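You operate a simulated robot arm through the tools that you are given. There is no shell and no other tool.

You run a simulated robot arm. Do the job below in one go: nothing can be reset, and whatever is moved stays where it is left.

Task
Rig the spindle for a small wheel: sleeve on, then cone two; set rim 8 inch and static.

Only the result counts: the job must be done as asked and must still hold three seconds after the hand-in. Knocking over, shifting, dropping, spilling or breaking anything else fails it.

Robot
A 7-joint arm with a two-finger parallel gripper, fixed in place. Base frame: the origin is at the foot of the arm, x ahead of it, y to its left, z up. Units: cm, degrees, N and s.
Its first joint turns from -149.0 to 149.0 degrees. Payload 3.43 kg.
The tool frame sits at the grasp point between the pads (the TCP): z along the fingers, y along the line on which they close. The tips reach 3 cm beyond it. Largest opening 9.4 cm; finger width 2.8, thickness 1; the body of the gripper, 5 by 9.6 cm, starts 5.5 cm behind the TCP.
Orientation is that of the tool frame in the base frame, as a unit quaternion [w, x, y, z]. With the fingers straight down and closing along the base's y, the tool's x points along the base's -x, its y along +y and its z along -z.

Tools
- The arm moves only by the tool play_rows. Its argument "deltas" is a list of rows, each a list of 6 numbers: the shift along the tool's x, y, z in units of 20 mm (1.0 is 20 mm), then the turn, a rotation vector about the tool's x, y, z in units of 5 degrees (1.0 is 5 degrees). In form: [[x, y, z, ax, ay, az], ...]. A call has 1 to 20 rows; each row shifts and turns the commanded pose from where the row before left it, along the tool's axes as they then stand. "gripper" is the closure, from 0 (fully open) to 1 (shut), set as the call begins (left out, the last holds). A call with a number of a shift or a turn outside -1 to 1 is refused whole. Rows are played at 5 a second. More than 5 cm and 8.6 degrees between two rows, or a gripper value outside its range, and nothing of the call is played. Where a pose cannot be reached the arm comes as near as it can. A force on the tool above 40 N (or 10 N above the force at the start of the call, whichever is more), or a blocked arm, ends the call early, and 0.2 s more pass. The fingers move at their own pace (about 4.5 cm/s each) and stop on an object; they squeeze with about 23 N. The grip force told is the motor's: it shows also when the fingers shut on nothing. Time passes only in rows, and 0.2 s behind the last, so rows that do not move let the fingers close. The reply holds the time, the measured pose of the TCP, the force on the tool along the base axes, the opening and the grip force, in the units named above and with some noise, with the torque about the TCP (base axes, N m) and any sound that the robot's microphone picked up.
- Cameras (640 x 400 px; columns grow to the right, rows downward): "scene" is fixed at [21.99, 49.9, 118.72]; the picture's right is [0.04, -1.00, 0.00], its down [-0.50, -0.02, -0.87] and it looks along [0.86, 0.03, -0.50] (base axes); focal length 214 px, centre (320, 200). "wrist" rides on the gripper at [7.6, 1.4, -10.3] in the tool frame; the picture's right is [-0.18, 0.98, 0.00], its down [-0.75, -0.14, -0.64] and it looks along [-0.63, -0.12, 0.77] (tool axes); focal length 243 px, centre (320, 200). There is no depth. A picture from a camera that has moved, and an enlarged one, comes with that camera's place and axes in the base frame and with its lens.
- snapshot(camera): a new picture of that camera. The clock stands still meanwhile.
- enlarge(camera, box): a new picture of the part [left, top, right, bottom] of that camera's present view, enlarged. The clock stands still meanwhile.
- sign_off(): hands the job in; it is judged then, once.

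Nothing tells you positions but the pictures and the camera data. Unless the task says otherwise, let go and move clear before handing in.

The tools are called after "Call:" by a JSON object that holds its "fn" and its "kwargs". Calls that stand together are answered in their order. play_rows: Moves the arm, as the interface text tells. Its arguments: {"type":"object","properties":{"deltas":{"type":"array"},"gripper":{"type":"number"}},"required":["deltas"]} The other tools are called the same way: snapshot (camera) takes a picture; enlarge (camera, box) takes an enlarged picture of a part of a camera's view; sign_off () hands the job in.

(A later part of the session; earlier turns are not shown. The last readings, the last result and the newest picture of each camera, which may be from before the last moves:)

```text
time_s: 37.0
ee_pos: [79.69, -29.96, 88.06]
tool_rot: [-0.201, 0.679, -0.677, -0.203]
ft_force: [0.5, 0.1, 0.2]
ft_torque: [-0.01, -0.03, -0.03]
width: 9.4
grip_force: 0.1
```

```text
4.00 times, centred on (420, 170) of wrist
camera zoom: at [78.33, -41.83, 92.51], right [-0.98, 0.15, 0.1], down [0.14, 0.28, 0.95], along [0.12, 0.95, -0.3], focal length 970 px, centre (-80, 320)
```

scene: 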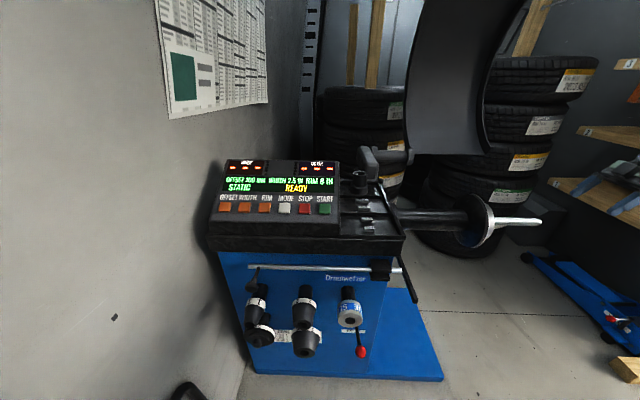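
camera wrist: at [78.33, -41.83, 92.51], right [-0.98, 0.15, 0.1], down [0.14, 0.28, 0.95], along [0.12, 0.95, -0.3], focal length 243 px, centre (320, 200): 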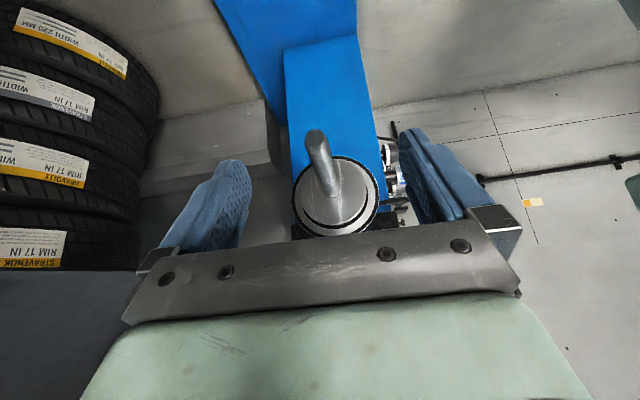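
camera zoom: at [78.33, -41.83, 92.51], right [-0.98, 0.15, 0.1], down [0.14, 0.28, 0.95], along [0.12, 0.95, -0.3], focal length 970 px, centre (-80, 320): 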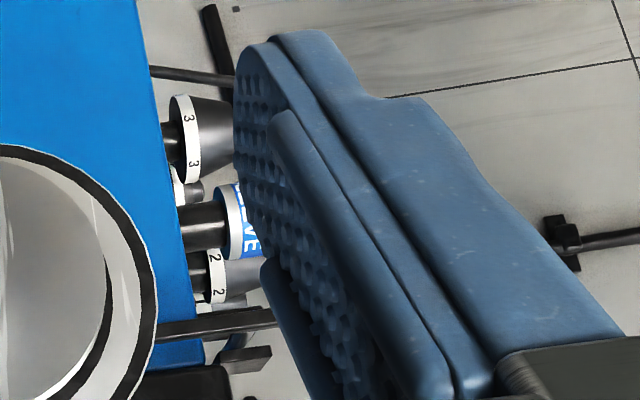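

The spindle axis comes out at x≈80.9, z≈78.05, with the tip at y≈−18.5 and the small disc's face at y≈0.3. The side view also puts the backs of the sleeve and cone 2 at x≈60.1. I'll return high over the lever to the sleeve, with fingers open.

Call:
{"fn": "play_rows", "kwargs": {"deltas": [[-0.968, 0.456, -0.34, 0, 0, 0], [-0.968, 0.456, -0.34, 0, 0, 0], [-0.968, 0.456, -0.34, 0, 0, 0], [-0.968, 0.456, -0.34, 0, 0, 0], [-0.968, 0.456, -0.34, 0, 0, 0], [-0.968, 0.456, -0.34, 0, 0, 0], [-0.968, 0.456, -0.34, 0, 0, 0], [-0.968, 0.456, -0.34, 0, 0, 0]]}}

Call:
{"fn": "play_rows", "kwargs": {"deltas": [[0, 0, 0, 0.546, 0, 0.838], [0, 0, 0, 0.546, 0, 0.838], [0, 0, 0, 0.546, 0, 0.838], [0, 0, 0, 0.546, 0, 0.838], [0, 0, 0, 0.546, 0, 0.838], [0, 0, 0, 0.546, 0, 0.838], [0, 0, 0, 0.546, 0, 0.838], [0, 0, 0, 0.546, 0, 0.838], [0, 0, 0, 0.546, 0, 0.838], [0, 0, 0, 0.546, 0, 0.838], [0, 0, 0, 0.546, 0, 0.838], [0, 0, 0, 0.546, 0, 0.838], [0, 0, 0, 0.546, 0, 0.838], [0, 0, 0, 0.546, 0, 0.838], [0, 0, 0, 0.546, 0, 0.838], [0, 0, 0, 0.546, 0, 0.838], [0, 0, 0, 0.546, 0, 0.838], [0, 0, 0, 0.546, 0, 0.838]]}}

Call:
{"fn": "play_rows", "kwargs": {"deltas": [[0.05, 0.94, -0.032, 0, 0, 0], [0.05, 0.94, -0.032, 0, 0, 0], [0.05, 0.94, -0.032, 0, 0, 0], [0.05, 0.94, -0.032, 0, 0, 0], [0.05, 0.94, -0.032, 0, 0, 0], [0.05, 0.94, -0.032, 0, 0, 0], [0.05, 0.94, -0.032, 0, 0, 0], [0.05, 0.94, -0.032, 0, 0, 0], [0.05, 0.94, -0.032, 0, 0, 0], [0.05, 0.94, -0.032, 0, 0, 0], [0.05, 0.94, -0.032, 0, 0, 0], [0.05, 0.94, -0.032, 0, 0, 0], [0.05, 0.94, -0.032, 0, 0, 0], [0.05, 0.94, -0.032, 0, 0, 0], [0.05, 0.94, -0.032, 0, 0, 0], [0.05, 0.94, -0.032, 0, 0, 0], [0.05, 0.94, -0.032, 0, 0, 0]]}}

Call:
{"fn": "play_rows", "kwargs": {"deltas": [[0.305, 0.909, -0.1985, 0, 0, 0], [0.305, 0.909, -0.1985, 0, 0, 0], [0.305, 0.909, -0.1985, 0, 0, 0], [0.305, 0.909, -0.1985, 0, 0, 0], [0.305, 0.909, -0.1985, 0, 0, 0], [0.305, 0.909, -0.1985, 0, 0, 0], [0.305, 0.909, -0.1985, 0, 0, 0], [0.305, 0.909, -0.1985, 0, 0, 0], [0.305, 0.909, -0.1985, 0, 0, 0], [0.305, 0.909, -0.1985, 0, 0, 0], [0.305, 0.909, -0.1985, 0, 0, 0], [0.629, 0.875, -0.41, 0, 0, 0], [0.629, 0.875, -0.41, 0, 0, 0], [0.629, 0.875, -0.41, 0, 0, 0], [0.629, 0.875, -0.41, 0, 0, 0], [0.629, 0.875, -0.41, 0, 0, 0], [0.629, 0.875, -0.41, 0, 0, 0], [0.629, 0.875, -0.41, 0, 0, 0], [0.629, 0.875, -0.41, 0, 0, 0]]}}

Call:
{"fn": "snapshot", "kwargs": {"camera": "wrist"}}

```text
time_s: 38.8
ee_pos: [72.32, -19.94, 100.94]
tool_rot: [-0.202, 0.678, -0.677, -0.201]
ft_force: [0.3, 0.5, 0.1]
ft_torque: [-0.01, 0.0, 0.03]
width: 9.37
grip_force: 0.0
```

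```text
time_s: 42.6
ee_pos: [72.25, -20.16, 101.05]
tool_rot: [0.285, 0.001, 0.959, 0.0]
ft_force: [0.1, 0.1, 0.2]
ft_torque: [-0.02, -0.01, -0.01]
width: 9.39
grip_force: 0.1
```

```text
time_s: 46.2
ee_pos: [70.24, 11.91, 100.82]
tool_rot: [0.286, 0.0, 0.958, 0.001]
ft_force: [-0.6, -0.1, 0.0]
ft_torque: [-0.04, 0.0, 0.0]
width: 9.38
grip_force: 0.1
```

```text
time_s: 50.2
ee_pos: [50.1, 46.0, 101.15]
tool_rot: [0.284, 0.0, 0.959, 0.001]
ft_force: [0.8, 0.1, 0.1]
ft_torque: [0.0, -0.01, 0.01]
width: 9.39
grip_force: 0.0
```

```text
taken
camera wrist: at [38.18, 47.47, 105.58], right [0.15, 0.98, 0.1], down [0.28, -0.14, 0.95], along [0.95, -0.12, -0.3], focal length 243 px, centre (320, 200)
```

wrist: 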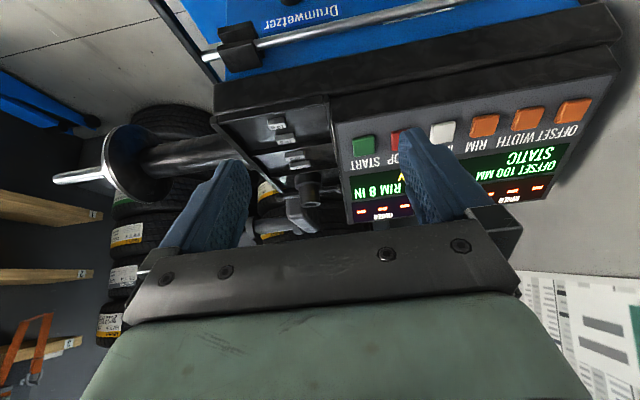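

Path clear; going down in front of the sleeve, staying left of the lever.

Call:
{"fn": "play_rows", "kwargs": {"deltas": [[0.528, -0.1, 0.81, 0, 0, 0], [0.528, -0.1, 0.81, 0, 0, 0], [0.528, -0.1, 0.81, 0, 0, 0], [0.528, -0.1, 0.81, 0, 0, 0], [0.528, -0.1, 0.81, 0, 0, 0], [0.528, -0.1, 0.81, 0, 0, 0], [0.528, -0.1, 0.81, 0, 0, 0], [0.528, -0.1, 0.81, 0, 0, 0], [0.528, -0.1, 0.81, 0, 0, 0], [0.528, -0.1, 0.81, 0, 0, 0], [0.528, -0.1, 0.81, 0, 0, 0], [0.528, -0.1, 0.81, 0, 0, 0], [0.528, -0.1, 0.81, 0, 0, 0], [0.528, -0.1, 0.81, 0, 0, 0], [0, 0, 0, 0, 0, 0]]}}

Call:
{"fn": "snapshot", "kwargs": {"camera": "wrist"}}

Call:
{"fn": "enlarge", "kwargs": {"camera": "scene", "box": [230, 240, 450, 378]}}

```text
time_s: 53.4
ee_pos: [49.83, 43.1, 74.02]
tool_rot: [0.285, -0.001, 0.958, 0.002]
ft_force: [0.0, 0.1, -0.3]
ft_torque: [0.02, -0.03, -0.02]
width: 9.38
grip_force: 0.0
```

```text
taken
camera wrist: at [37.98, 44.66, 78.58], right [0.15, 0.98, 0.1], down [0.28, -0.14, 0.95], along [0.95, -0.12, -0.3], focal length 243 px, centre (320, 200)
```

wrist: 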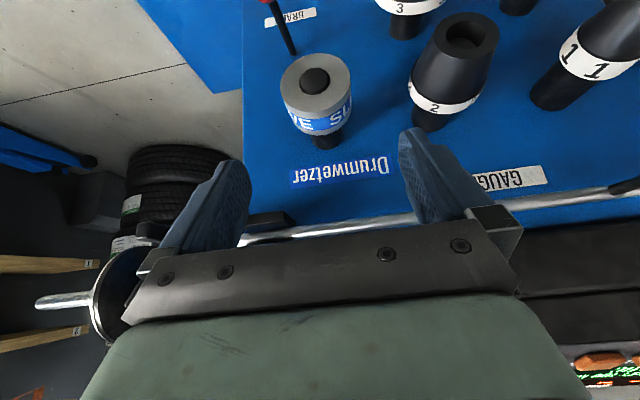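

```text
2.90 times, centred on (340, 309) of scene
camera zoom: at [21.99, 49.9, 118.72], right [0.04, -1.0, 0.0], down [-0.5, -0.02, -0.87], along [0.86, 0.03, -0.5], focal length 622 px, centre (262, -116)
```

zoom: 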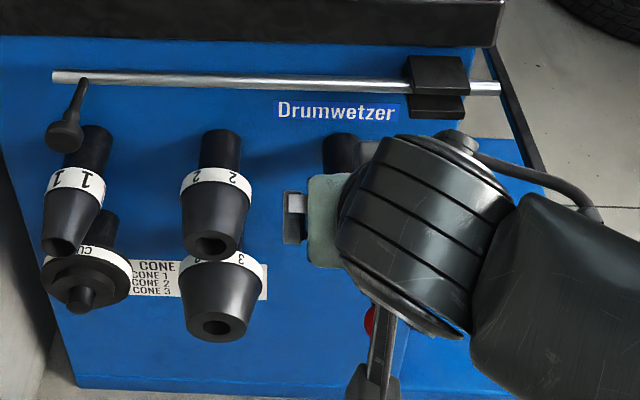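

The sleeve sits squarely between the fingers' path, its axis at y≈43, z≈61 and its body at x≈57.5–60.5. I'll slide in along the tool axis.

Call:
{"fn": "play_rows", "kwargs": {"deltas": [[-0.04, 0, 0.8, 0, 0, 0], [-0.04, 0, 0.8, 0, 0, 0], [-0.04, 0, 0.8, 0, 0, 0], [-0.04, 0, 0.8, 0, 0, 0], [-0.04, 0, 0.8, 0, 0, 0], [-0.03, 0, 0.8, 0, 0, 0], [0, 0, 0.7, 0, 0, 0], [0, 0, 0, 0, 0, 0]]}}

Call:
{"fn": "snapshot", "kwargs": {"camera": "wrist"}}

Call:
{"fn": "enlarge", "kwargs": {"camera": "scene", "box": [290, 260, 410, 370]}}

```text
time_s: 55.2
ee_pos: [56.34, 43.07, 65.12]
tool_rot: [0.285, 0.0, 0.958, 0.001]
ft_force: [-0.4, -0.1, -0.1]
ft_torque: [-0.01, 0.01, 0.0]
width: 9.41
grip_force: 0.1
```

```text
taken
camera wrist: at [44.5, 44.6, 69.47], right [0.15, 0.98, 0.1], down [0.28, -0.14, 0.95], along [0.95, -0.12, -0.3], focal length 243 px, centre (320, 200)
```

wrist: 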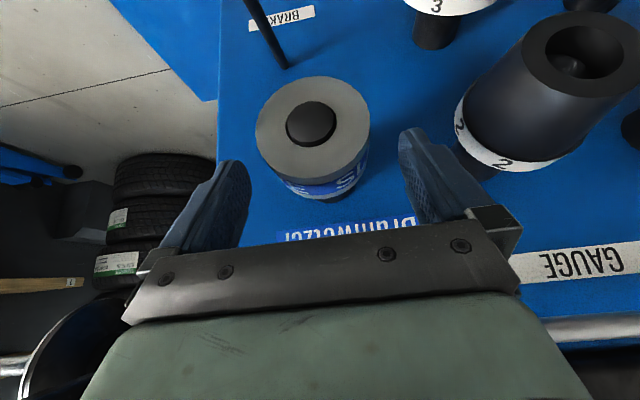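

```text
3.64 times, centred on (350, 315) of scene
camera zoom: at [21.99, 49.9, 118.72], right [0.04, -1.0, 0.0], down [-0.5, -0.02, -0.87], along [0.86, 0.03, -0.5], focal length 780 px, centre (211, -218)
```

zoom: 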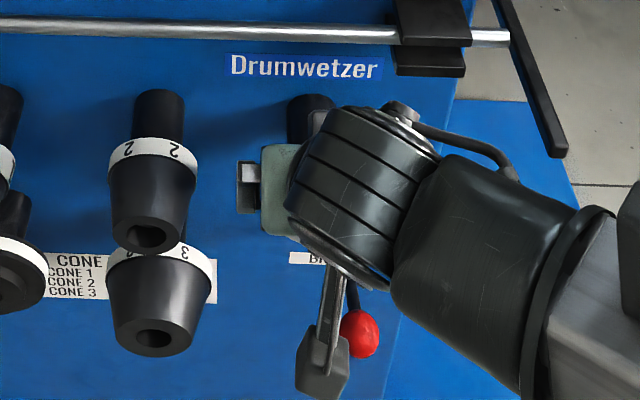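

Still lined up: sleeve about 7 cm across, spanning x≈57–60. I'll finish the approach and close on it.

Call:
{"fn": "play_rows", "kwargs": {"deltas": [[0.08, 0, 0.7, 0, 0, 0], [0.08, 0, 0.7, 0, 0, 0], [0.08, -0.02, 0.6, 0, 0, 0], [0, 0, 0.35, 0, 0, 0], [0, 0, 0, 0, 0, 0]]}}

Call:
{"fn": "snapshot", "kwargs": {"camera": "wrist"}}

```text
time_s: 56.4
ee_pos: [58.56, 43.2, 60.73]
tool_rot: [0.285, 0.001, 0.959, 0.0]
ft_force: [-0.7, -0.3, 0.2]
ft_torque: [0.0, -0.02, 0.0]
width: 9.4
grip_force: 0.1
```

```text
taken
camera wrist: at [46.72, 44.62, 65.13], right [0.15, 0.98, 0.1], down [0.28, -0.14, 0.95], along [0.95, -0.12, -0.3], focal length 243 px, centre (320, 200)
```

wrist: 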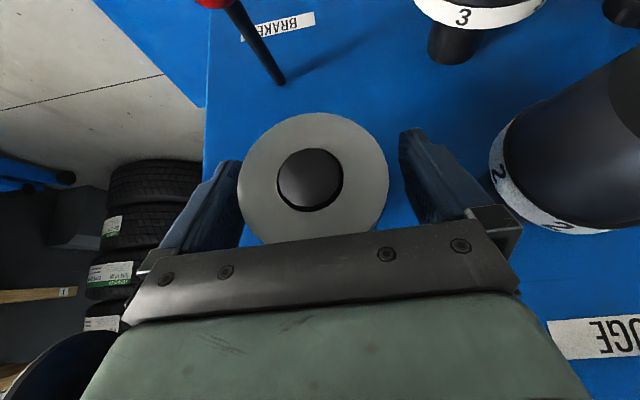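

The sleeve is centred between the pads. Closing.

Call:
{"fn": "play_rows", "kwargs": {"deltas": [[0, 0, 0, 0, 0, 0], [0, 0, 0, 0, 0, 0], [0, 0, 0, 0, 0, 0], [0, 0, 0, 0, 0, 0], [0, 0, 0, 0, 0, 0]], "gripper": 1}}

Call:
{"fn": "snapshot", "kwargs": {"camera": "wrist"}}

```text
time_s: 57.6
ee_pos: [58.59, 43.0, 60.74]
tool_rot: [0.285, 0.001, 0.959, 0.0]
ft_force: [0.9, -25.2, 0.7]
ft_torque: [0.1, -0.26, 0.17]
width: 7.22
grip_force: 22.5
```

```text
taken
camera wrist: at [46.7, 44.5, 65.16], right [0.15, 0.98, 0.1], down [0.28, -0.14, 0.95], along [0.95, -0.12, -0.3], focal length 243 px, centre (320, 200)
```

wrist: 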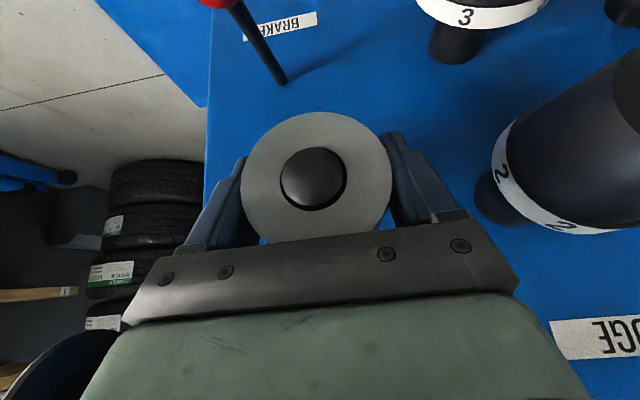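

Gripped at 7.22 cm, but there is a sideways force of −25 N, so the grip sits a little off. I'll ease y over.

Call:
{"fn": "play_rows", "kwargs": {"deltas": [[0, -0.06, 0, 0, 0, 0], [0, -0.04, 0, 0, 0, 0], [0, 0, 0, 0, 0, 0]]}}

```text
time_s: 58.4
ee_pos: [58.62, 43.07, 60.62]
tool_rot: [0.285, 0.0, 0.958, 0.001]
ft_force: [0.7, -13.6, 3.0]
ft_torque: [0.0, 0.26, -0.26]
width: 7.2
grip_force: 23.2
```

Call:
{"fn": "play_rows", "kwargs": {"deltas": [[0, -0.04, 0, 0, 0, 0], [0, -0.04, 0, 0, 0, 0], [0, 0, 0, 0, 0, 0]]}}

```text
time_s: 59.2
ee_pos: [58.69, 43.03, 60.78]
tool_rot: [0.285, -0.002, 0.959, 0.004]
ft_force: [-3.0, 9.0, 3.4]
ft_torque: [0.0, 0.43, -0.53]
width: 7.2
grip_force: 22.6
```

Side force is now small. Pulling the sleeve straight out along −x.

Call:
{"fn": "play_rows", "kwargs": {"deltas": [[0.21, 0.02, -0.137, 0, 0, 0], [0.21, 0, -0.137, 0, 0, 0], [0.21, 0, -0.137, 0, 0, 0], [0.21, 0, -0.137, 0, 0, 0]]}}

```text
time_s: 60.2
ee_pos: [56.77, 42.96, 60.66]
tool_rot: [0.286, -0.001, 0.958, 0.003]
ft_force: [0.6, 28.7, 5.9]
ft_torque: [-0.1, -0.25, -0.6]
width: 7.21
grip_force: 23.2
```

Call:
{"fn": "play_rows", "kwargs": {"deltas": [[0, 0.05, 0, 0, 0, 0], [0, 0.03, 0, 0, 0, 0], [0, 0, 0, 0, 0, 0]]}}

```text
time_s: 61.0
ee_pos: [56.68, 42.96, 60.66]
tool_rot: [0.284, -0.001, 0.959, 0.002]
ft_force: [0.3, 20.4, 0.0]
ft_torque: [-0.09, -0.29, -0.19]
width: 7.22
grip_force: 23.2
```

Call:
{"fn": "play_rows", "kwargs": {"deltas": [[0, 0.06, 0, 0, 0, 0], [0, 0.03, 0, 0, 0, 0], [0, 0, 0, 0, 0, 0]]}}

Call:
{"fn": "snapshot", "kwargs": {"camera": "wrist"}}

```text
time_s: 61.8
ee_pos: [56.51, 43.08, 60.72]
tool_rot: [0.285, 0.0, 0.959, -0.001]
ft_force: [0.3, -7.2, -9.9]
ft_torque: [0.05, -0.48, 0.13]
width: 7.22
grip_force: 23.0
```

```text
taken
camera wrist: at [44.66, 44.5, 65.08], right [0.16, 0.98, 0.1], down [0.28, -0.14, 0.95], along [0.95, -0.12, -0.3], focal length 243 px, centre (320, 200)
```

wrist: 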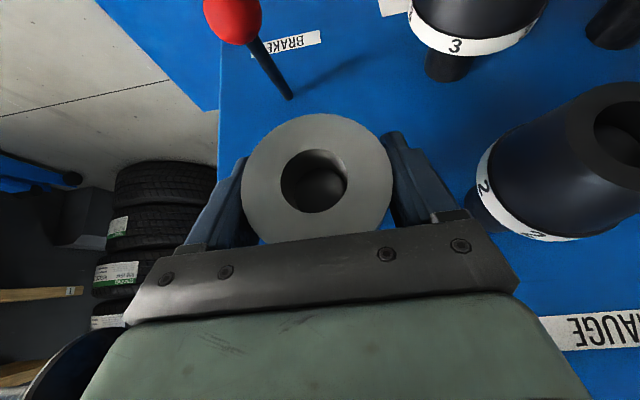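

The sleeve is sliding off; the bore is visibly past the peg tip now. Keep pulling.

Call:
{"fn": "play_rows", "kwargs": {"deltas": [[0.21, 0, -0.137, 0, 0, 0], [0.21, 0, -0.137, 0, 0, 0], [0.21, 0, -0.137, 0, 0, 0], [0.21, 0, -0.137, 0, 0, 0], [0.42, 0, -0.273, 0, 0, 0], [0.42, 0, -0.273, 0, 0, 0], [0.42, 0, -0.273, 0, 0, 0], [0, 0, 0, 0, 0, 0]]}}

Call:
{"fn": "snapshot", "kwargs": {"camera": "wrist"}}

Call:
{"fn": "enlarge", "kwargs": {"camera": "scene", "box": [290, 260, 410, 370]}}

```text
time_s: 63.6
ee_pos: [51.58, 43.21, 60.94]
tool_rot: [0.284, 0.0, 0.959, 0.001]
ft_force: [-0.6, 0.4, -3.4]
ft_torque: [0.0, 0.01, -0.01]
width: 7.21
grip_force: 22.8
```

```text
taken
camera wrist: at [39.71, 44.62, 65.25], right [0.15, 0.98, 0.1], down [0.28, -0.14, 0.95], along [0.95, -0.12, -0.3], focal length 243 px, centre (320, 200)
```

wrist: 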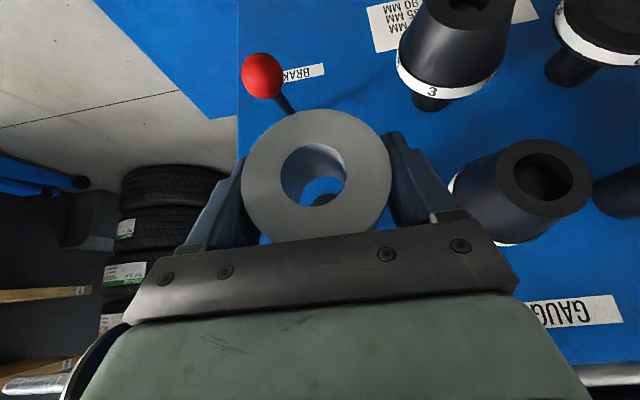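

```text
3.64 times, centred on (350, 315) of scene
camera zoom: at [21.99, 49.9, 118.72], right [0.04, -1.0, 0.0], down [-0.5, -0.02, -0.87], along [0.86, 0.03, -0.5], focal length 780 px, centre (211, -218)
```

zoom: 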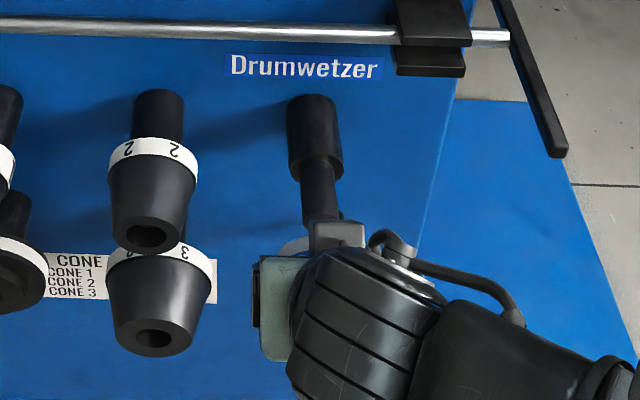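

The sleeve is free, about 3.4 N, and sits centred in the grip. Now I'll lift it high and carry it round to the spindle side.

Call:
{"fn": "play_rows", "kwargs": {"deltas": [[-0.546, 0, -0.838, 0, 0, 0], [-0.546, 0, -0.838, 0, 0, 0], [-0.546, 0, -0.838, 0, 0, 0], [-0.546, 0, -0.838, 0, 0, 0], [-0.546, 0, -0.838, 0, 0, 0], [-0.546, 0, -0.838, 0, 0, 0], [-0.546, 0, -0.838, 0, 0, 0], [-0.546, 0, -0.838, 0, 0, 0], [-0.546, 0, -0.838, 0, 0, 0], [-0.546, 0, -0.838, 0, 0, 0], [-0.546, 0, -0.838, 0, 0, 0], [-0.546, 0, -0.838, 0, 0, 0], [-0.546, 0, -0.838, 0, 0, 0], [-0.546, 0, -0.838, 0, 0, 0], [-0.546, 0, -0.838, 0, 0, 0], [-0.546, 0, -0.838, 0, 0, 0], [-0.546, 0, -0.838, 0, 0, 0], [-0.546, 0, -0.838, 0, 0, 0], [-0.546, 0, -0.838, 0, 0, 0], [-0.546, 0, -0.838, 0, 0, 0]]}}

Call:
{"fn": "play_rows", "kwargs": {"deltas": [[-0.622, -0.8, 0.406, 0, 0, 0], [-0.622, -0.8, 0.406, 0, 0, 0], [-0.622, -0.8, 0.406, 0, 0, 0], [-0.622, -0.8, 0.406, 0, 0, 0], [-0.622, -0.8, 0.406, 0, 0, 0], [-0.622, -0.8, 0.406, 0, 0, 0], [-0.622, -0.8, 0.406, 0, 0, 0], [-0.305, -0.909, 0.1985, 0, 0, 0], [-0.305, -0.909, 0.1985, 0, 0, 0], [-0.305, -0.909, 0.1985, 0, 0, 0], [-0.305, -0.909, 0.1985, 0, 0, 0], [-0.305, -0.909, 0.1985, 0, 0, 0], [-0.305, -0.909, 0.1985, 0, 0, 0], [-0.305, -0.909, 0.1985, 0, 0, 0], [-0.305, -0.909, 0.1985, 0, 0, 0], [-0.305, -0.909, 0.1985, 0, 0, 0], [-0.305, -0.909, 0.1985, 0, 0, 0], [-0.305, -0.909, 0.1985, 0, 0, 0]]}}

Call:
{"fn": "play_rows", "kwargs": {"deltas": [[-0.05, -1, 0.033, 0, 0, 0], [-0.05, -1, 0.033, 0, 0, 0], [-0.05, -1, 0.033, 0, 0, 0], [-0.05, -1, 0.033, 0, 0, 0], [-0.05, -1, 0.033, 0, 0, 0], [-0.05, -1, 0.033, 0, 0, 0], [-0.05, -1, 0.033, 0, 0, 0], [-0.05, -1, 0.033, 0, 0, 0], [-0.05, -1, 0.033, 0, 0, 0], [-0.05, -1, 0.033, 0, 0, 0], [-0.05, -1, 0.033, 0, 0, 0], [-0.05, -1, 0.033, 0, 0, 0], [-0.05, -1, 0.033, 0, 0, 0], [-0.05, -1, 0.033, 0, 0, 0], [-0.05, -1, 0.033, 0, 0, 0], [-0.05, -1, 0.033, 0, 0, 0], [-0.05, -1, 0.033, 0, 0, 0], [-0.05, -1, 0.033, 0, 0, 0], [-0.05, -1, 0.033, 0, 0, 0], [-0.05, -1, 0.033, 0, 0, 0]]}}

Call:
{"fn": "play_rows", "kwargs": {"deltas": [[0, 0, 0, -0.546, 0, -0.838], [0, 0, 0, -0.546, 0, -0.838], [0, 0, 0, -0.546, 0, -0.838], [0, 0, 0, -0.546, 0, -0.838], [0, 0, 0, -0.546, 0, -0.838], [0, 0, 0, -0.546, 0, -0.838], [0, 0, 0, -0.546, 0, -0.838], [0, 0, 0, -0.546, 0, -0.838], [0, 0, 0, -0.546, 0, -0.838], [0, 0, 0, -0.546, 0, -0.838], [0, 0, 0, -0.546, 0, -0.838], [0, 0, 0, -0.546, 0, -0.838], [0, 0, 0, -0.546, 0, -0.838], [0, 0, 0, -0.546, 0, -0.838], [0, 0, 0, -0.546, 0, -0.838], [0, 0, 0, -0.546, 0, -0.838], [0, 0, 0, -0.546, 0, -0.838], [0, 0, 0, -0.546, 0, -0.838]]}}

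Call:
{"fn": "snapshot", "kwargs": {"camera": "wrist"}}

Call:
{"fn": "snapshot", "kwargs": {"camera": "scene"}}

```text
time_s: 67.8
ee_pos: [51.51, 43.06, 100.93]
tool_rot: [0.285, 0.0, 0.959, 0.001]
ft_force: [-0.2, -0.6, 0.4]
ft_torque: [0.02, -0.02, 0.01]
width: 0.0
grip_force: 23.1
```

```text
time_s: 71.6
ee_pos: [69.93, 12.04, 100.6]
tool_rot: [0.285, 0.0, 0.959, 0.001]
ft_force: [-0.7, -0.7, 0.6]
ft_torque: [0.03, 0.01, 0.0]
width: 0.01
grip_force: 22.6
```

```text
time_s: 75.8
ee_pos: [72.55, -27.93, 100.25]
tool_rot: [0.285, 0.001, 0.959, 0.001]
ft_force: [0.9, -0.1, 0.4]
ft_torque: [0.0, 0.03, 0.01]
width: 0.01
grip_force: 23.0
```

```text
time_s: 79.6
ee_pos: [73.02, -27.56, 99.39]
tool_rot: [-0.204, 0.678, -0.678, -0.197]
ft_force: [-0.5, 0.0, -0.7]
ft_torque: [-0.01, 0.01, 0.03]
width: 0.03
grip_force: 22.9
out of reach, approached as far as the arm can: row 18
```

```text
taken
camera wrist: at [71.58, -39.58, 103.93], right [-0.98, 0.16, 0.09], down [0.13, 0.28, 0.95], along [0.12, 0.95, -0.3], focal length 243 px, centre (320, 200)
```

wrist: 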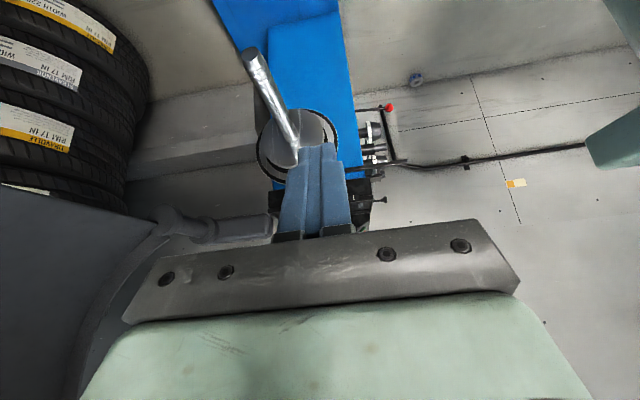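

```text
taken
```

scene: 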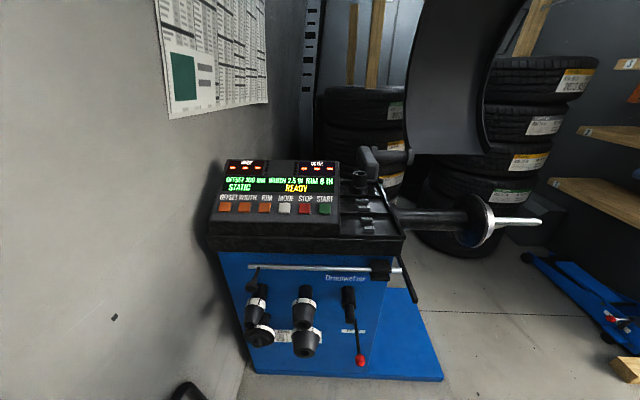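

The fingers are fully shut (width 0). The sleeve slipped out somewhere in the lift, and I can see it lying on the floor in the wrist view, roughly near (25, 80). I'll turn back and go look at where it lies and how.

Call:
{"fn": "enlarge", "kwargs": {"camera": "wrist", "box": [340, 40, 460, 200]}}

Call:
{"fn": "enlarge", "kwargs": {"camera": "scene", "box": [200, 150, 400, 275]}}

Call:
{"fn": "enlarge", "kwargs": {"camera": "scene", "box": [230, 260, 430, 385]}}

```text
2.50 times, centred on (400, 120) of wrist
camera zoom: at [71.58, -39.58, 103.93], right [-0.98, 0.16, 0.09], down [0.13, 0.28, 0.95], along [0.12, 0.95, -0.3], focal length 606 px, centre (120, 400)
```

zoom: 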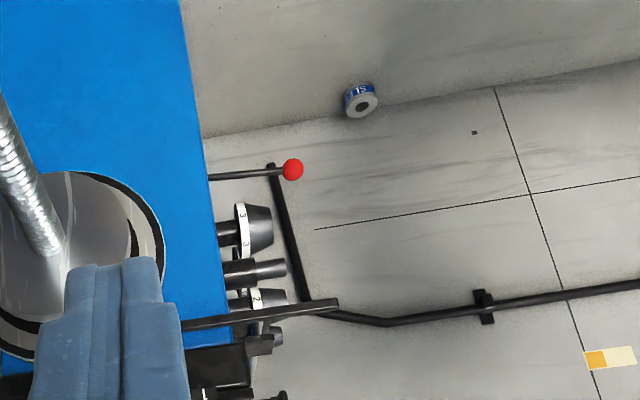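

```text
3.20 times, centred on (300, 212) of scene
camera zoom: at [21.99, 49.9, 118.72], right [0.04, -1.0, 0.0], down [-0.5, -0.02, -0.87], along [0.86, 0.03, -0.5], focal length 686 px, centre (384, 160)
```

zoom: 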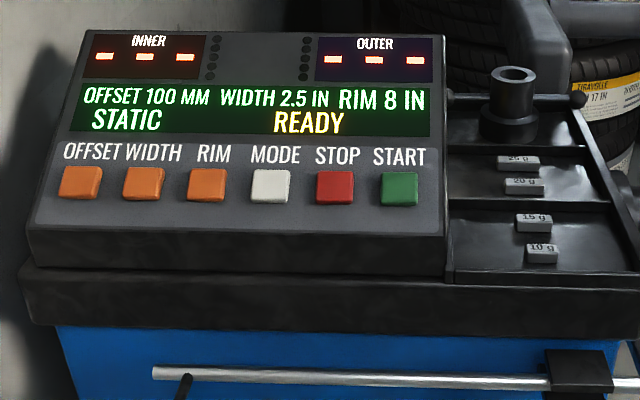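

```text
3.20 times, centred on (330, 322) of scene
camera zoom: at [21.99, 49.9, 118.72], right [0.04, -1.0, 0.0], down [-0.5, -0.02, -0.87], along [0.86, 0.03, -0.5], focal length 686 px, centre (288, -192)
```

zoom: 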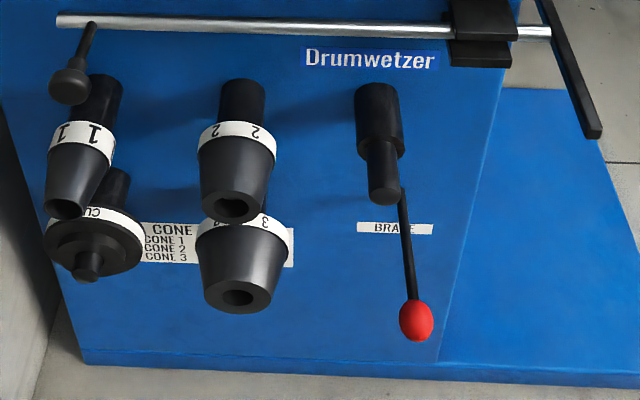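

The panel is still at RIM 8 / STATIC, and everything else on the machine is in place. The sleeve lies on the floor by the wall. I'll turn back and travel over there to inspect it.

Call:
{"fn": "play_rows", "kwargs": {"deltas": [[0, 0, 0, 0.546, 0, 0.838], [0, 0, 0, 0.546, 0, 0.838], [0, 0, 0, 0.546, 0, 0.838], [0, 0, 0, 0.546, 0, 0.838], [0, 0, 0, 0.546, 0, 0.838], [0, 0, 0, 0.546, 0, 0.838], [0, 0, 0, 0.546, 0, 0.838], [0, 0, 0, 0.546, 0, 0.838], [0, 0, 0, 0.546, 0, 0.838], [0, 0, 0, 0.546, 0, 0.838], [0, 0, 0, 0.546, 0, 0.838], [0, 0, 0, 0.546, 0, 0.838], [0, 0, 0, 0.546, 0, 0.838], [0, 0, 0, 0.546, 0, 0.838], [0, 0, 0, 0.546, 0, 0.838], [0, 0, 0, 0.546, 0, 0.838], [0, 0, 0, 0.546, 0, 0.838], [0, 0, 0, 0.546, 0, 0.838]]}}

Call:
{"fn": "play_rows", "kwargs": {"deltas": [[0.05, 1, -0.033, 0, 0, 0], [0.05, 1, -0.033, 0, 0, 0], [0.05, 1, -0.033, 0, 0, 0], [0.05, 1, -0.033, 0, 0, 0], [0.05, 1, -0.033, 0, 0, 0], [0.05, 1, -0.033, 0, 0, 0], [0.05, 1, -0.033, 0, 0, 0], [0.05, 1, -0.033, 0, 0, 0], [0.05, 1, -0.033, 0, 0, 0], [0.05, 1, -0.033, 0, 0, 0], [0.05, 1, -0.033, 0, 0, 0], [0.05, 1, -0.033, 0, 0, 0], [0.05, 1, -0.033, 0, 0, 0], [0.05, 1, -0.033, 0, 0, 0], [0.05, 1, -0.033, 0, 0, 0], [0.05, 1, -0.033, 0, 0, 0], [0.05, 1, -0.033, 0, 0, 0], [0.05, 1, -0.033, 0, 0, 0], [0.05, 1, -0.033, 0, 0, 0], [0.05, 1, -0.033, 0, 0, 0]]}}

Call:
{"fn": "play_rows", "kwargs": {"deltas": [[0.305, 0.909, -0.1985, 0, 0, 0], [0.305, 0.909, -0.1985, 0, 0, 0], [0.305, 0.909, -0.1985, 0, 0, 0], [0.305, 0.909, -0.1985, 0, 0, 0], [0.305, 0.909, -0.1985, 0, 0, 0], [0.305, 0.909, -0.1985, 0, 0, 0], [0.305, 0.909, -0.1985, 0, 0, 0], [0.305, 0.909, -0.1985, 0, 0, 0], [0.305, 0.909, -0.1985, 0, 0, 0], [0.305, 0.909, -0.1985, 0, 0, 0], [0.305, 0.909, -0.1985, 0, 0, 0], [0.629, 0.875, -0.41, 0, 0, 0], [0.629, 0.875, -0.41, 0, 0, 0], [0.629, 0.875, -0.41, 0, 0, 0], [0.629, 0.875, -0.41, 0, 0, 0], [0.629, 0.875, -0.41, 0, 0, 0], [0.629, 0.875, -0.41, 0, 0, 0], [0.629, 0.875, -0.41, 0, 0, 0], [0.629, 0.875, -0.41, 0, 0, 0]]}}

Call:
{"fn": "snapshot", "kwargs": {"camera": "scene"}}

```text
time_s: 83.4
ee_pos: [72.89, -27.74, 99.6]
tool_rot: [0.285, 0.002, 0.959, 0.001]
ft_force: [0.0, -0.9, 0.5]
ft_torque: [0.02, 0.01, 0.03]
width: 0.02
grip_force: 22.4
```

```text
time_s: 87.6
ee_pos: [70.4, 12.5, 99.75]
tool_rot: [0.285, 0.0, 0.959, 0.0]
ft_force: [-0.3, 0.5, -1.4]
ft_torque: [0.02, 0.0, 0.02]
width: 0.02
grip_force: 22.7
```

```text
time_s: 91.6
ee_pos: [50.16, 46.27, 99.91]
tool_rot: [0.285, -0.001, 0.959, 0.002]
ft_force: [-0.6, 0.6, -0.2]
ft_torque: [-0.02, -0.02, 0.01]
width: 0.01
grip_force: 23.1
```

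```text
taken
```

scene: 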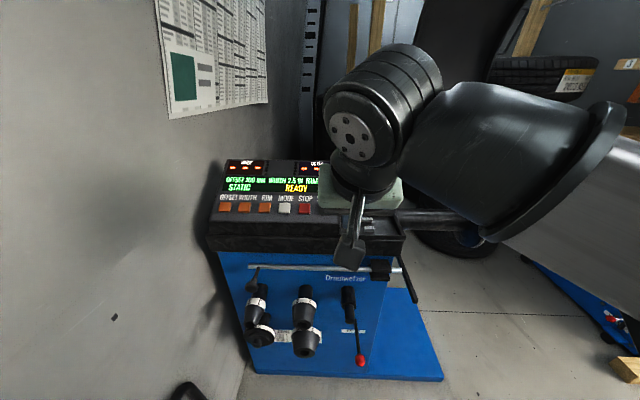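

I'll turn the tool to face +y and upright here, then lower and move toward the wall to view the sleeve.

Call:
{"fn": "play_rows", "kwargs": {"deltas": [[0, 0, 0, -0.546, 0, -0.838], [0, 0, 0, -0.546, 0, -0.838], [0, 0, 0, -0.546, 0, -0.838], [0, 0, 0, -0.546, 0, -0.838], [0, 0, 0, -0.546, 0, -0.838], [0, 0, 0, -0.546, 0, -0.838], [0, 0, 0, -0.546, 0, -0.838], [0, 0, 0, -0.546, 0, -0.838], [0, 0, 0, -0.546, 0, -0.838], [0, 0, 0, -0.546, 0, -0.838], [0, 0, 0, -0.546, 0, -0.838], [0, 0, 0, -0.546, 0, -0.838], [0, 0, 0, -0.546, 0, -0.838], [0, 0, 0, -0.546, 0, -0.838], [0, 0, 0, -0.546, 0, -0.838], [0, 0, 0, -0.546, 0, -0.838], [0, 0, 0, -0.546, 0, -0.838], [0, 0, 0, -0.546, 0, -0.838]]}}

Call:
{"fn": "play_rows", "kwargs": {"deltas": [[0, 0, 0, 0, 0.946, 0], [0, 0, 0, 0, 0.946, 0], [0, 0, 0, 0, 0.946, 0], [0, 0, 0, 0, 0.946, 0], [0, 0, 0, 0, 0.946, 0], [0, 0, 0, 0, 0.946, 0], [0, 0, 0, 0, 0.946, 0], [0, 0, 1, 0, 0, 0], [0, 0, 1, 0, 0, 0], [0, 0, 1, 0, 0, 0], [0, 0, 1, 0, 0, 0], [0, 0, 1, 0, 0, 0], [0, 0, 1, 0, 0, 0], [0, 0, 1, 0, 0, 0], [0, 0, 1, 0, 0, 0], [0, 0, 1, 0, 0, 0], [0, 0, 1, 0, 0, 0], [0, 0, 1, 0, 0, 0], [0, 0, 0, 0, 0, 0]]}}

Call:
{"fn": "snapshot", "kwargs": {"camera": "wrist"}}

Call:
{"fn": "snapshot", "kwargs": {"camera": "scene"}}

```text
time_s: 95.4
ee_pos: [50.25, 46.39, 99.96]
tool_rot: [-0.202, 0.678, -0.677, -0.203]
ft_force: [0.7, 0.5, -0.4]
ft_torque: [0.01, 0.0, -0.01]
width: 0.01
grip_force: 22.7
```

```text
time_s: 99.4
ee_pos: [50.28, 46.23, 77.78]
tool_rot: [-0.001, 0.707, -0.707, -0.001]
ft_force: [0.6, 0.5, -0.5]
ft_torque: [0.0, -0.04, 0.0]
width: 0.0
grip_force: 23.2
```

```text
taken
camera wrist: at [49.03, 38.7, 88.04], right [-0.98, 0.18, 0.0], down [0.14, 0.75, 0.64], along [0.12, 0.63, -0.77], focal length 243 px, centre (320, 200)
```

wrist: 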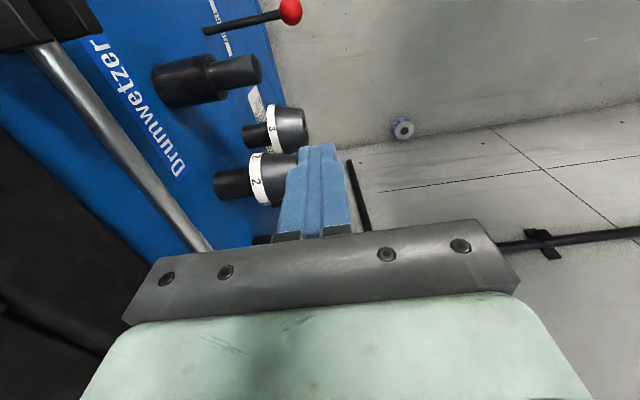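

```text
taken
```

scene: 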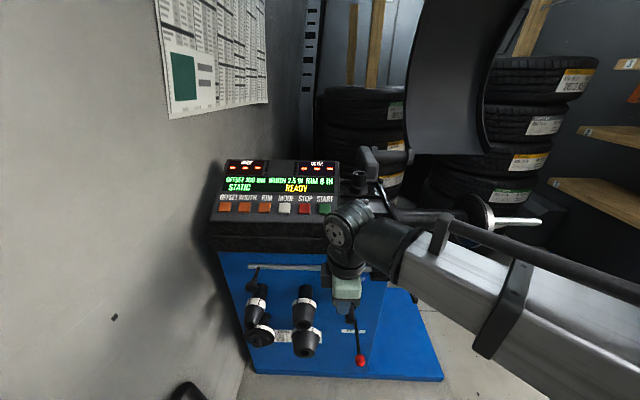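

Both views put the sleeve at about (25.5, 80.5) on the floor beside the wall. I'll move above that area for a close look.

Call:
{"fn": "play_rows", "kwargs": {"deltas": [[-0.583, 0.958, 0, 0, 0, 0], [-0.583, 0.958, 0, 0, 0, 0], [-0.583, 0.958, 0, 0, 0, 0], [-0.583, 0.958, 0, 0, 0, 0], [-0.583, 0.958, 0, 0, 0, 0], [-0.583, 0.958, 0, 0, 0, 0], [-0.583, 0.958, 0, 0, 0, 0], [-0.583, 0.958, 0, 0, 0, 0], [-0.583, 0.958, 0, 0, 0, 0], [-0.583, 0.958, 0, 0, 0, 0], [-0.583, 0.958, 0, 0, 0, 0], [-0.583, 0.958, 0, 0, 0, 0]]}}

Call:
{"fn": "play_rows", "kwargs": {"deltas": [[0, 0, 1, 0, 0, 0], [0, 0, 1, 0, 0, 0], [0, 0, 1, 0, 0, 0], [0, 0, 1, 0, 0, 0], [0, 0, 1, 0, 0, 0], [0, 0, 1, 0, 0, 0], [0, 0, 1, 0, 0, 0], [0, 0, 1, 0, 0, 0], [0, 0, 1, 0, 0, 0], [0, 0, 1, 0, 0, 0], [0, 0, 1, 0, 0, 0], [0, 0, 1, 0, 0, 0], [0, 0, 1, 0, 0, 0], [0, 0, 1, 0, 0, 0], [0, 0, 1, 0, 0, 0], [0, 0, 0, 0, 0, 0]], "gripper": 0}}

Call:
{"fn": "snapshot", "kwargs": {"camera": "wrist"}}

Call:
{"fn": "snapshot", "kwargs": {"camera": "scene"}}

```text
time_s: 102.0
ee_pos: [27.04, 60.43, 78.05]
tool_rot: [0.0, 0.708, -0.707, -0.001]
ft_force: [0.1, 0.3, 0.2]
ft_torque: [0.01, -0.03, -0.01]
width: 0.0
grip_force: 23.6
```

```text
time_s: 105.4
ee_pos: [26.99, 60.32, 47.73]
tool_rot: [-0.001, 0.708, -0.706, -0.001]
ft_force: [-0.6, -0.5, -0.2]
ft_torque: [-0.01, 0.03, -0.01]
width: 9.41
grip_force: 0.0
```

```text
taken
camera wrist: at [25.69, 52.8, 57.98], right [-0.98, 0.18, 0.0], down [0.14, 0.75, 0.64], along [0.12, 0.63, -0.77], focal length 243 px, centre (320, 200)
```

wrist: 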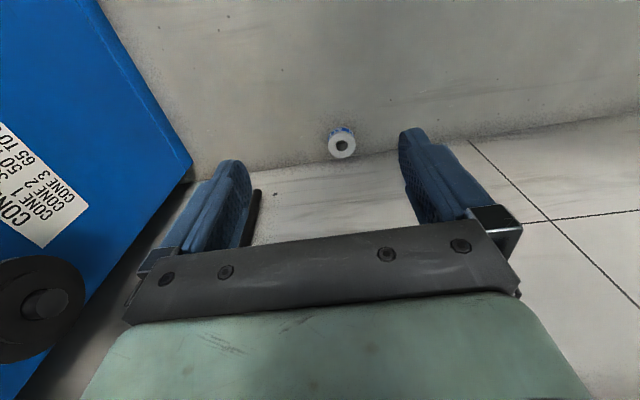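

```text
taken
```

scene: 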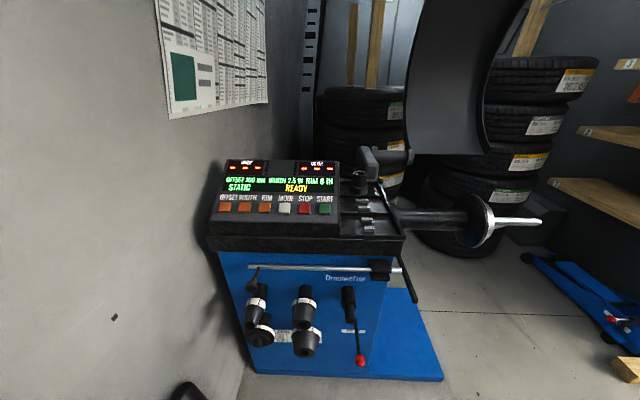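

Call:
{"fn": "enlarge", "kwargs": {"camera": "wrist", "box": [300, 115, 390, 175]}}

```text
6.67 times, centred on (345, 145) of wrist
camera zoom: at [25.69, 52.8, 57.98], right [-0.98, 0.18, 0.0], down [0.14, 0.75, 0.64], along [0.12, 0.63, -0.77], focal length 1618 px, centre (153, 567)
```

zoom: 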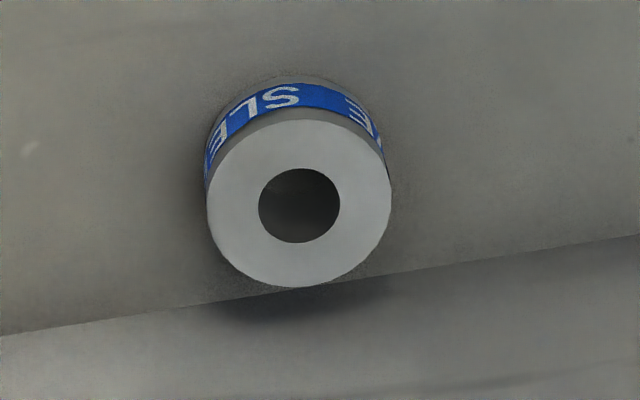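

The sleeve is standing upright on its flat end at about (25.5, 82), with the wall near y≈86–87. I'll tilt the hand away from the wall and come down close above it.

Call:
{"fn": "play_rows", "kwargs": {"deltas": [[0, 0, 0, 0, -0.946, 0], [0, 0, 0, 0, -0.946, 0], [0, 0, 0, 0, -0.946, 0], [0, 0, 0, 0, -0.946, 0], [0, 0, 0, 0, -0.946, 0], [0, 0, 0, 0, -0.946, 0], [0, 0, 0, 0, -0.946, 0]]}}

Call:
{"fn": "play_rows", "kwargs": {"deltas": [[0, 0.05, 0.97, 0, 0, 0], [0, 0.05, 0.97, 0, 0, 0], [0, 0.05, 0.97, 0, 0, 0], [0, 0.05, 0.97, 0, 0, 0], [0, 0.05, 0.97, 0, 0, 0], [0, 0.05, 0.97, 0, 0, 0], [0, 0.05, 0.97, 0, 0, 0], [0, 0.05, 0.97, 0, 0, 0], [0, 0.05, 0.97, 0, 0, 0], [0, 0.05, 0.97, 0, 0, 0], [0, 0.05, 0.97, 0, 0, 0], [0, 0.05, 0.97, 0, 0, 0], [0, 0.05, 0.97, 0, 0, 0], [0, 0.05, 0.97, 0, 0, 0], [0, 0, 0, 0, 0, 0]]}}

Call:
{"fn": "snapshot", "kwargs": {"camera": "wrist"}}

Call:
{"fn": "enlarge", "kwargs": {"camera": "wrist", "box": [200, 60, 440, 210]}}

```text
time_s: 107.0
ee_pos: [27.25, 60.34, 47.98]
tool_rot: [-0.203, 0.678, -0.677, -0.202]
ft_force: [0.2, 0.4, 0.0]
ft_torque: [-0.02, 0.02, -0.02]
width: 9.41
grip_force: 0.1
```

```text
time_s: 110.2
ee_pos: [26.0, 75.41, 25.0]
tool_rot: [-0.202, 0.678, -0.677, -0.202]
ft_force: [0.6, -0.3, -0.4]
ft_torque: [0.02, 0.0, 0.0]
width: 9.38
grip_force: 0.2
```

```text
taken
camera wrist: at [24.54, 63.5, 29.52], right [-0.98, 0.15, 0.1], down [0.14, 0.28, 0.95], along [0.12, 0.95, -0.3], focal length 243 px, centre (320, 200)
```

wrist: 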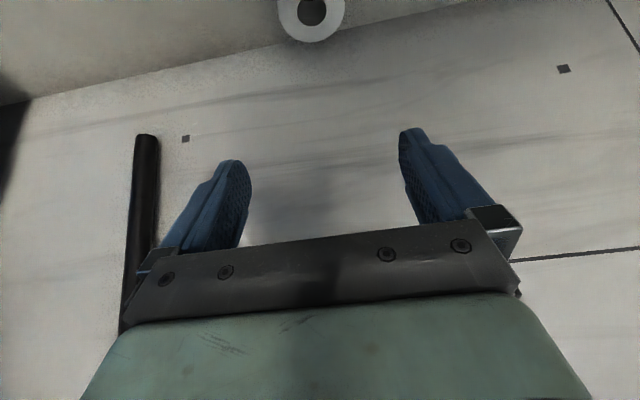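

```text
2.67 times, centred on (320, 135) of wrist
camera zoom: at [24.54, 63.5, 29.52], right [-0.98, 0.15, 0.1], down [0.14, 0.28, 0.95], along [0.12, 0.95, -0.3], focal length 647 px, centre (320, 373)
```

zoom: 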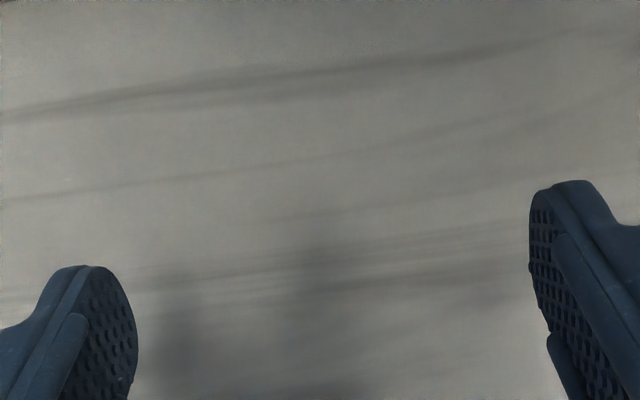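

The sleeve is at about (25.6, 82.1), with its top face near z≈3 and the wall at y≈87.5. I'll lower the open fingers around it.

Call:
{"fn": "play_rows", "kwargs": {"deltas": [[0.228, 0.025, 0.97, 0, 0, 0], [0.228, 0.025, 0.97, 0, 0, 0], [0.228, 0.025, 0.97, 0, 0, 0], [0.228, 0.025, 0.97, 0, 0, 0], [0.228, 0.025, 0.97, 0, 0, 0], [0.228, 0.025, 0.97, 0, 0, 0], [0.228, 0.025, 0.97, 0, 0, 0], [0.228, 0.025, 0.97, 0, 0, 0], [0, 0, 0, 0, 0, 0]]}}

Call:
{"fn": "snapshot", "kwargs": {"camera": "wrist"}}

```text
time_s: 112.2
ee_pos: [25.29, 80.68, 10.06]
tool_rot: [-0.202, 0.678, -0.677, -0.202]
ft_force: [0.3, 0.7, -0.1]
ft_torque: [0.01, 0.01, 0.02]
width: 9.41
grip_force: 0.0
```

```text
taken
camera wrist: at [23.99, 68.77, 14.45], right [-0.98, 0.15, 0.1], down [0.14, 0.28, 0.95], along [0.12, 0.95, -0.3], focal length 243 px, centre (320, 200)
```

wrist: 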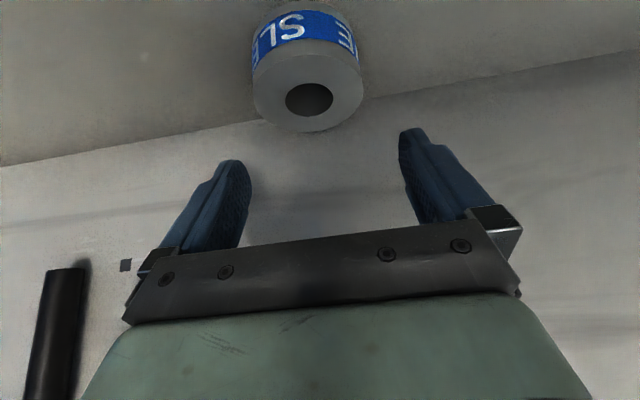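

The view confirms the sleeve centre at (25.6, 82.0) with its top at z≈3.1. I'll go straight down with the tips beside it.

Call:
{"fn": "play_rows", "kwargs": {"deltas": [[0.27, -0.03, 0.42, 0, 0, 0], [0.27, -0.03, 0.42, 0, 0, 0], [0.27, -0.03, 0.42, 0, 0, 0], [0.27, -0.03, 0.42, 0, 0, 0], [0.27, -0.03, 0.42, 0, 0, 0], [0.2, 0, 0.3, 0, 0, 0], [0, 0, 0, 0, 0, 0]]}}

Call:
{"fn": "snapshot", "kwargs": {"camera": "wrist"}}

```text
time_s: 113.8
ee_pos: [25.67, 80.83, 4.48]
tool_rot: [-0.202, 0.678, -0.677, -0.203]
ft_force: [0.0, -0.3, -0.6]
ft_torque: [0.0, -0.02, -0.03]
width: 9.4
grip_force: 0.1
```

```text
taken
camera wrist: at [24.38, 68.89, 8.86], right [-0.98, 0.15, 0.1], down [0.14, 0.28, 0.95], along [0.12, 0.95, -0.3], focal length 243 px, centre (320, 200)
```

wrist: 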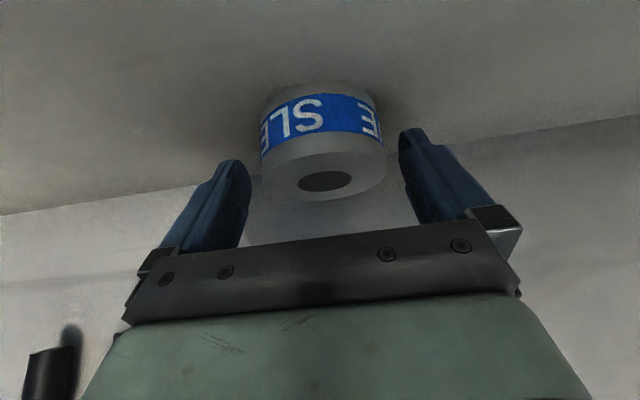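

Call:
{"fn": "play_rows", "kwargs": {"deltas": [[0.055, 0, 0.084, 0, 0, 0], [0.055, 0, 0.084, 0, 0, 0], [0.055, 0, 0.084, 0, 0, 0], [0.055, 0, 0.084, 0, 0, 0], [0, 0, 0, 0, 0, 0]]}}

Call:
{"fn": "play_rows", "kwargs": {"deltas": [[0, 0, 0, 0, 0, 0], [0, 0, 0, 0, 0, 0], [0, 0, 0, 0, 0, 0], [0, 0, 0, 0, 0, 0], [0, 0, 0, 0, 0, 0]], "gripper": 1}}

Call:
{"fn": "snapshot", "kwargs": {"camera": "wrist"}}

```text
time_s: 115.0
ee_pos: [25.67, 80.82, 3.71]
tool_rot: [-0.202, 0.678, -0.677, -0.203]
ft_force: [-0.4, -1.2, 0.6]
ft_torque: [-0.01, 0.01, 0.0]
width: 9.41
grip_force: 0.1
```

```text
time_s: 116.2
ee_pos: [25.77, 80.84, 3.74]
tool_rot: [-0.202, 0.678, -0.677, -0.203]
ft_force: [-5.1, 1.9, 21.8]
ft_torque: [0.16, 0.56, -0.01]
width: 6.74
grip_force: 21.9
```

```text
taken
camera wrist: at [24.36, 68.88, 8.2], right [-0.98, 0.15, 0.1], down [0.14, 0.28, 0.95], along [0.12, 0.95, -0.29], focal length 243 px, centre (320, 200)
```

wrist: 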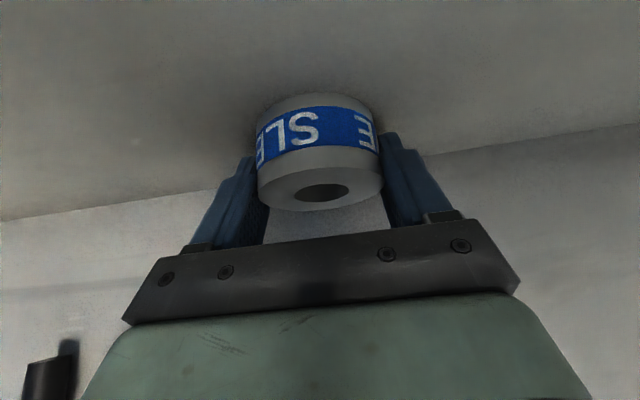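

Closed to 6.74 cm with an upward force of 22 N, so the tips are pressing on the floor a little. I'll raise slowly by a few millimetres and watch the grip.

Call:
{"fn": "play_rows", "kwargs": {"deltas": [[-0.04, 0, -0.06, 0, 0, 0], [-0.04, 0, -0.06, 0, 0, 0], [-0.04, 0, -0.06, 0, 0, 0], [-0.04, 0, -0.06, 0, 0, 0], [0, 0, 0, 0, 0, 0]]}}

Call:
{"fn": "snapshot", "kwargs": {"camera": "wrist"}}

```text
time_s: 117.4
ee_pos: [25.69, 80.84, 4.11]
tool_rot: [-0.202, 0.679, -0.677, -0.202]
ft_force: [-0.4, -0.1, -3.5]
ft_torque: [0.0, -0.01, 0.01]
width: 6.76
grip_force: 23.7
```

```text
taken
camera wrist: at [24.41, 68.88, 8.49], right [-0.98, 0.15, 0.1], down [0.14, 0.28, 0.95], along [0.12, 0.95, -0.3], focal length 243 px, centre (320, 200)
```

wrist: 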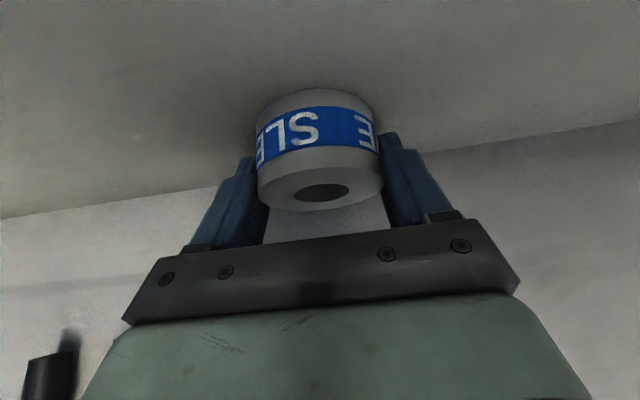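

The sleeve's weight (3.5 N) is on the hand, so it's held. I'll lift slowly and check for slipping.

Call:
{"fn": "play_rows", "kwargs": {"deltas": [[-0.05, 0, -0.08, 0, 0, 0], [-0.05, 0, -0.08, 0, 0, 0], [-0.05, 0, -0.08, 0, 0, 0], [-0.05, 0, -0.08, 0, 0, 0], [-0.05, 0, -0.08, 0, 0, 0], [-0.05, 0, -0.08, 0, 0, 0], [-0.05, 0, -0.08, 0, 0, 0], [-0.05, 0, -0.08, 0, 0, 0], [-0.05, 0, -0.08, 0, 0, 0], [-0.05, 0, -0.08, 0, 0, 0], [0, 0, 0, 0, 0, 0], [0, 0, 0, 0, 0, 0], [0, 0, 0, 0, 0, 0], [0, 0, 0, 0, 0, 0], [0, 0, 0, 0, 0, 0]]}}

Call:
{"fn": "snapshot", "kwargs": {"camera": "wrist"}}

```text
time_s: 120.6
ee_pos: [25.8, 80.79, 6.17]
tool_rot: [-0.202, 0.679, -0.677, -0.202]
ft_force: [-0.3, -0.2, -2.7]
ft_torque: [-0.05, 0.02, 0.03]
width: 6.74
grip_force: 22.5
```

```text
taken
camera wrist: at [24.4, 68.84, 10.45], right [-0.98, 0.15, 0.1], down [0.14, 0.28, 0.95], along [0.12, 0.95, -0.3], focal length 243 px, centre (320, 200)
```

wrist: 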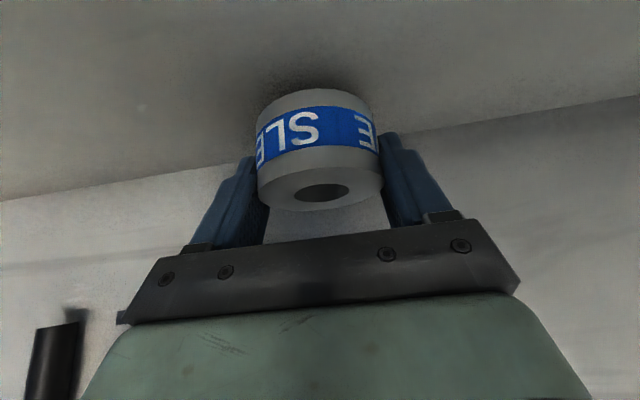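

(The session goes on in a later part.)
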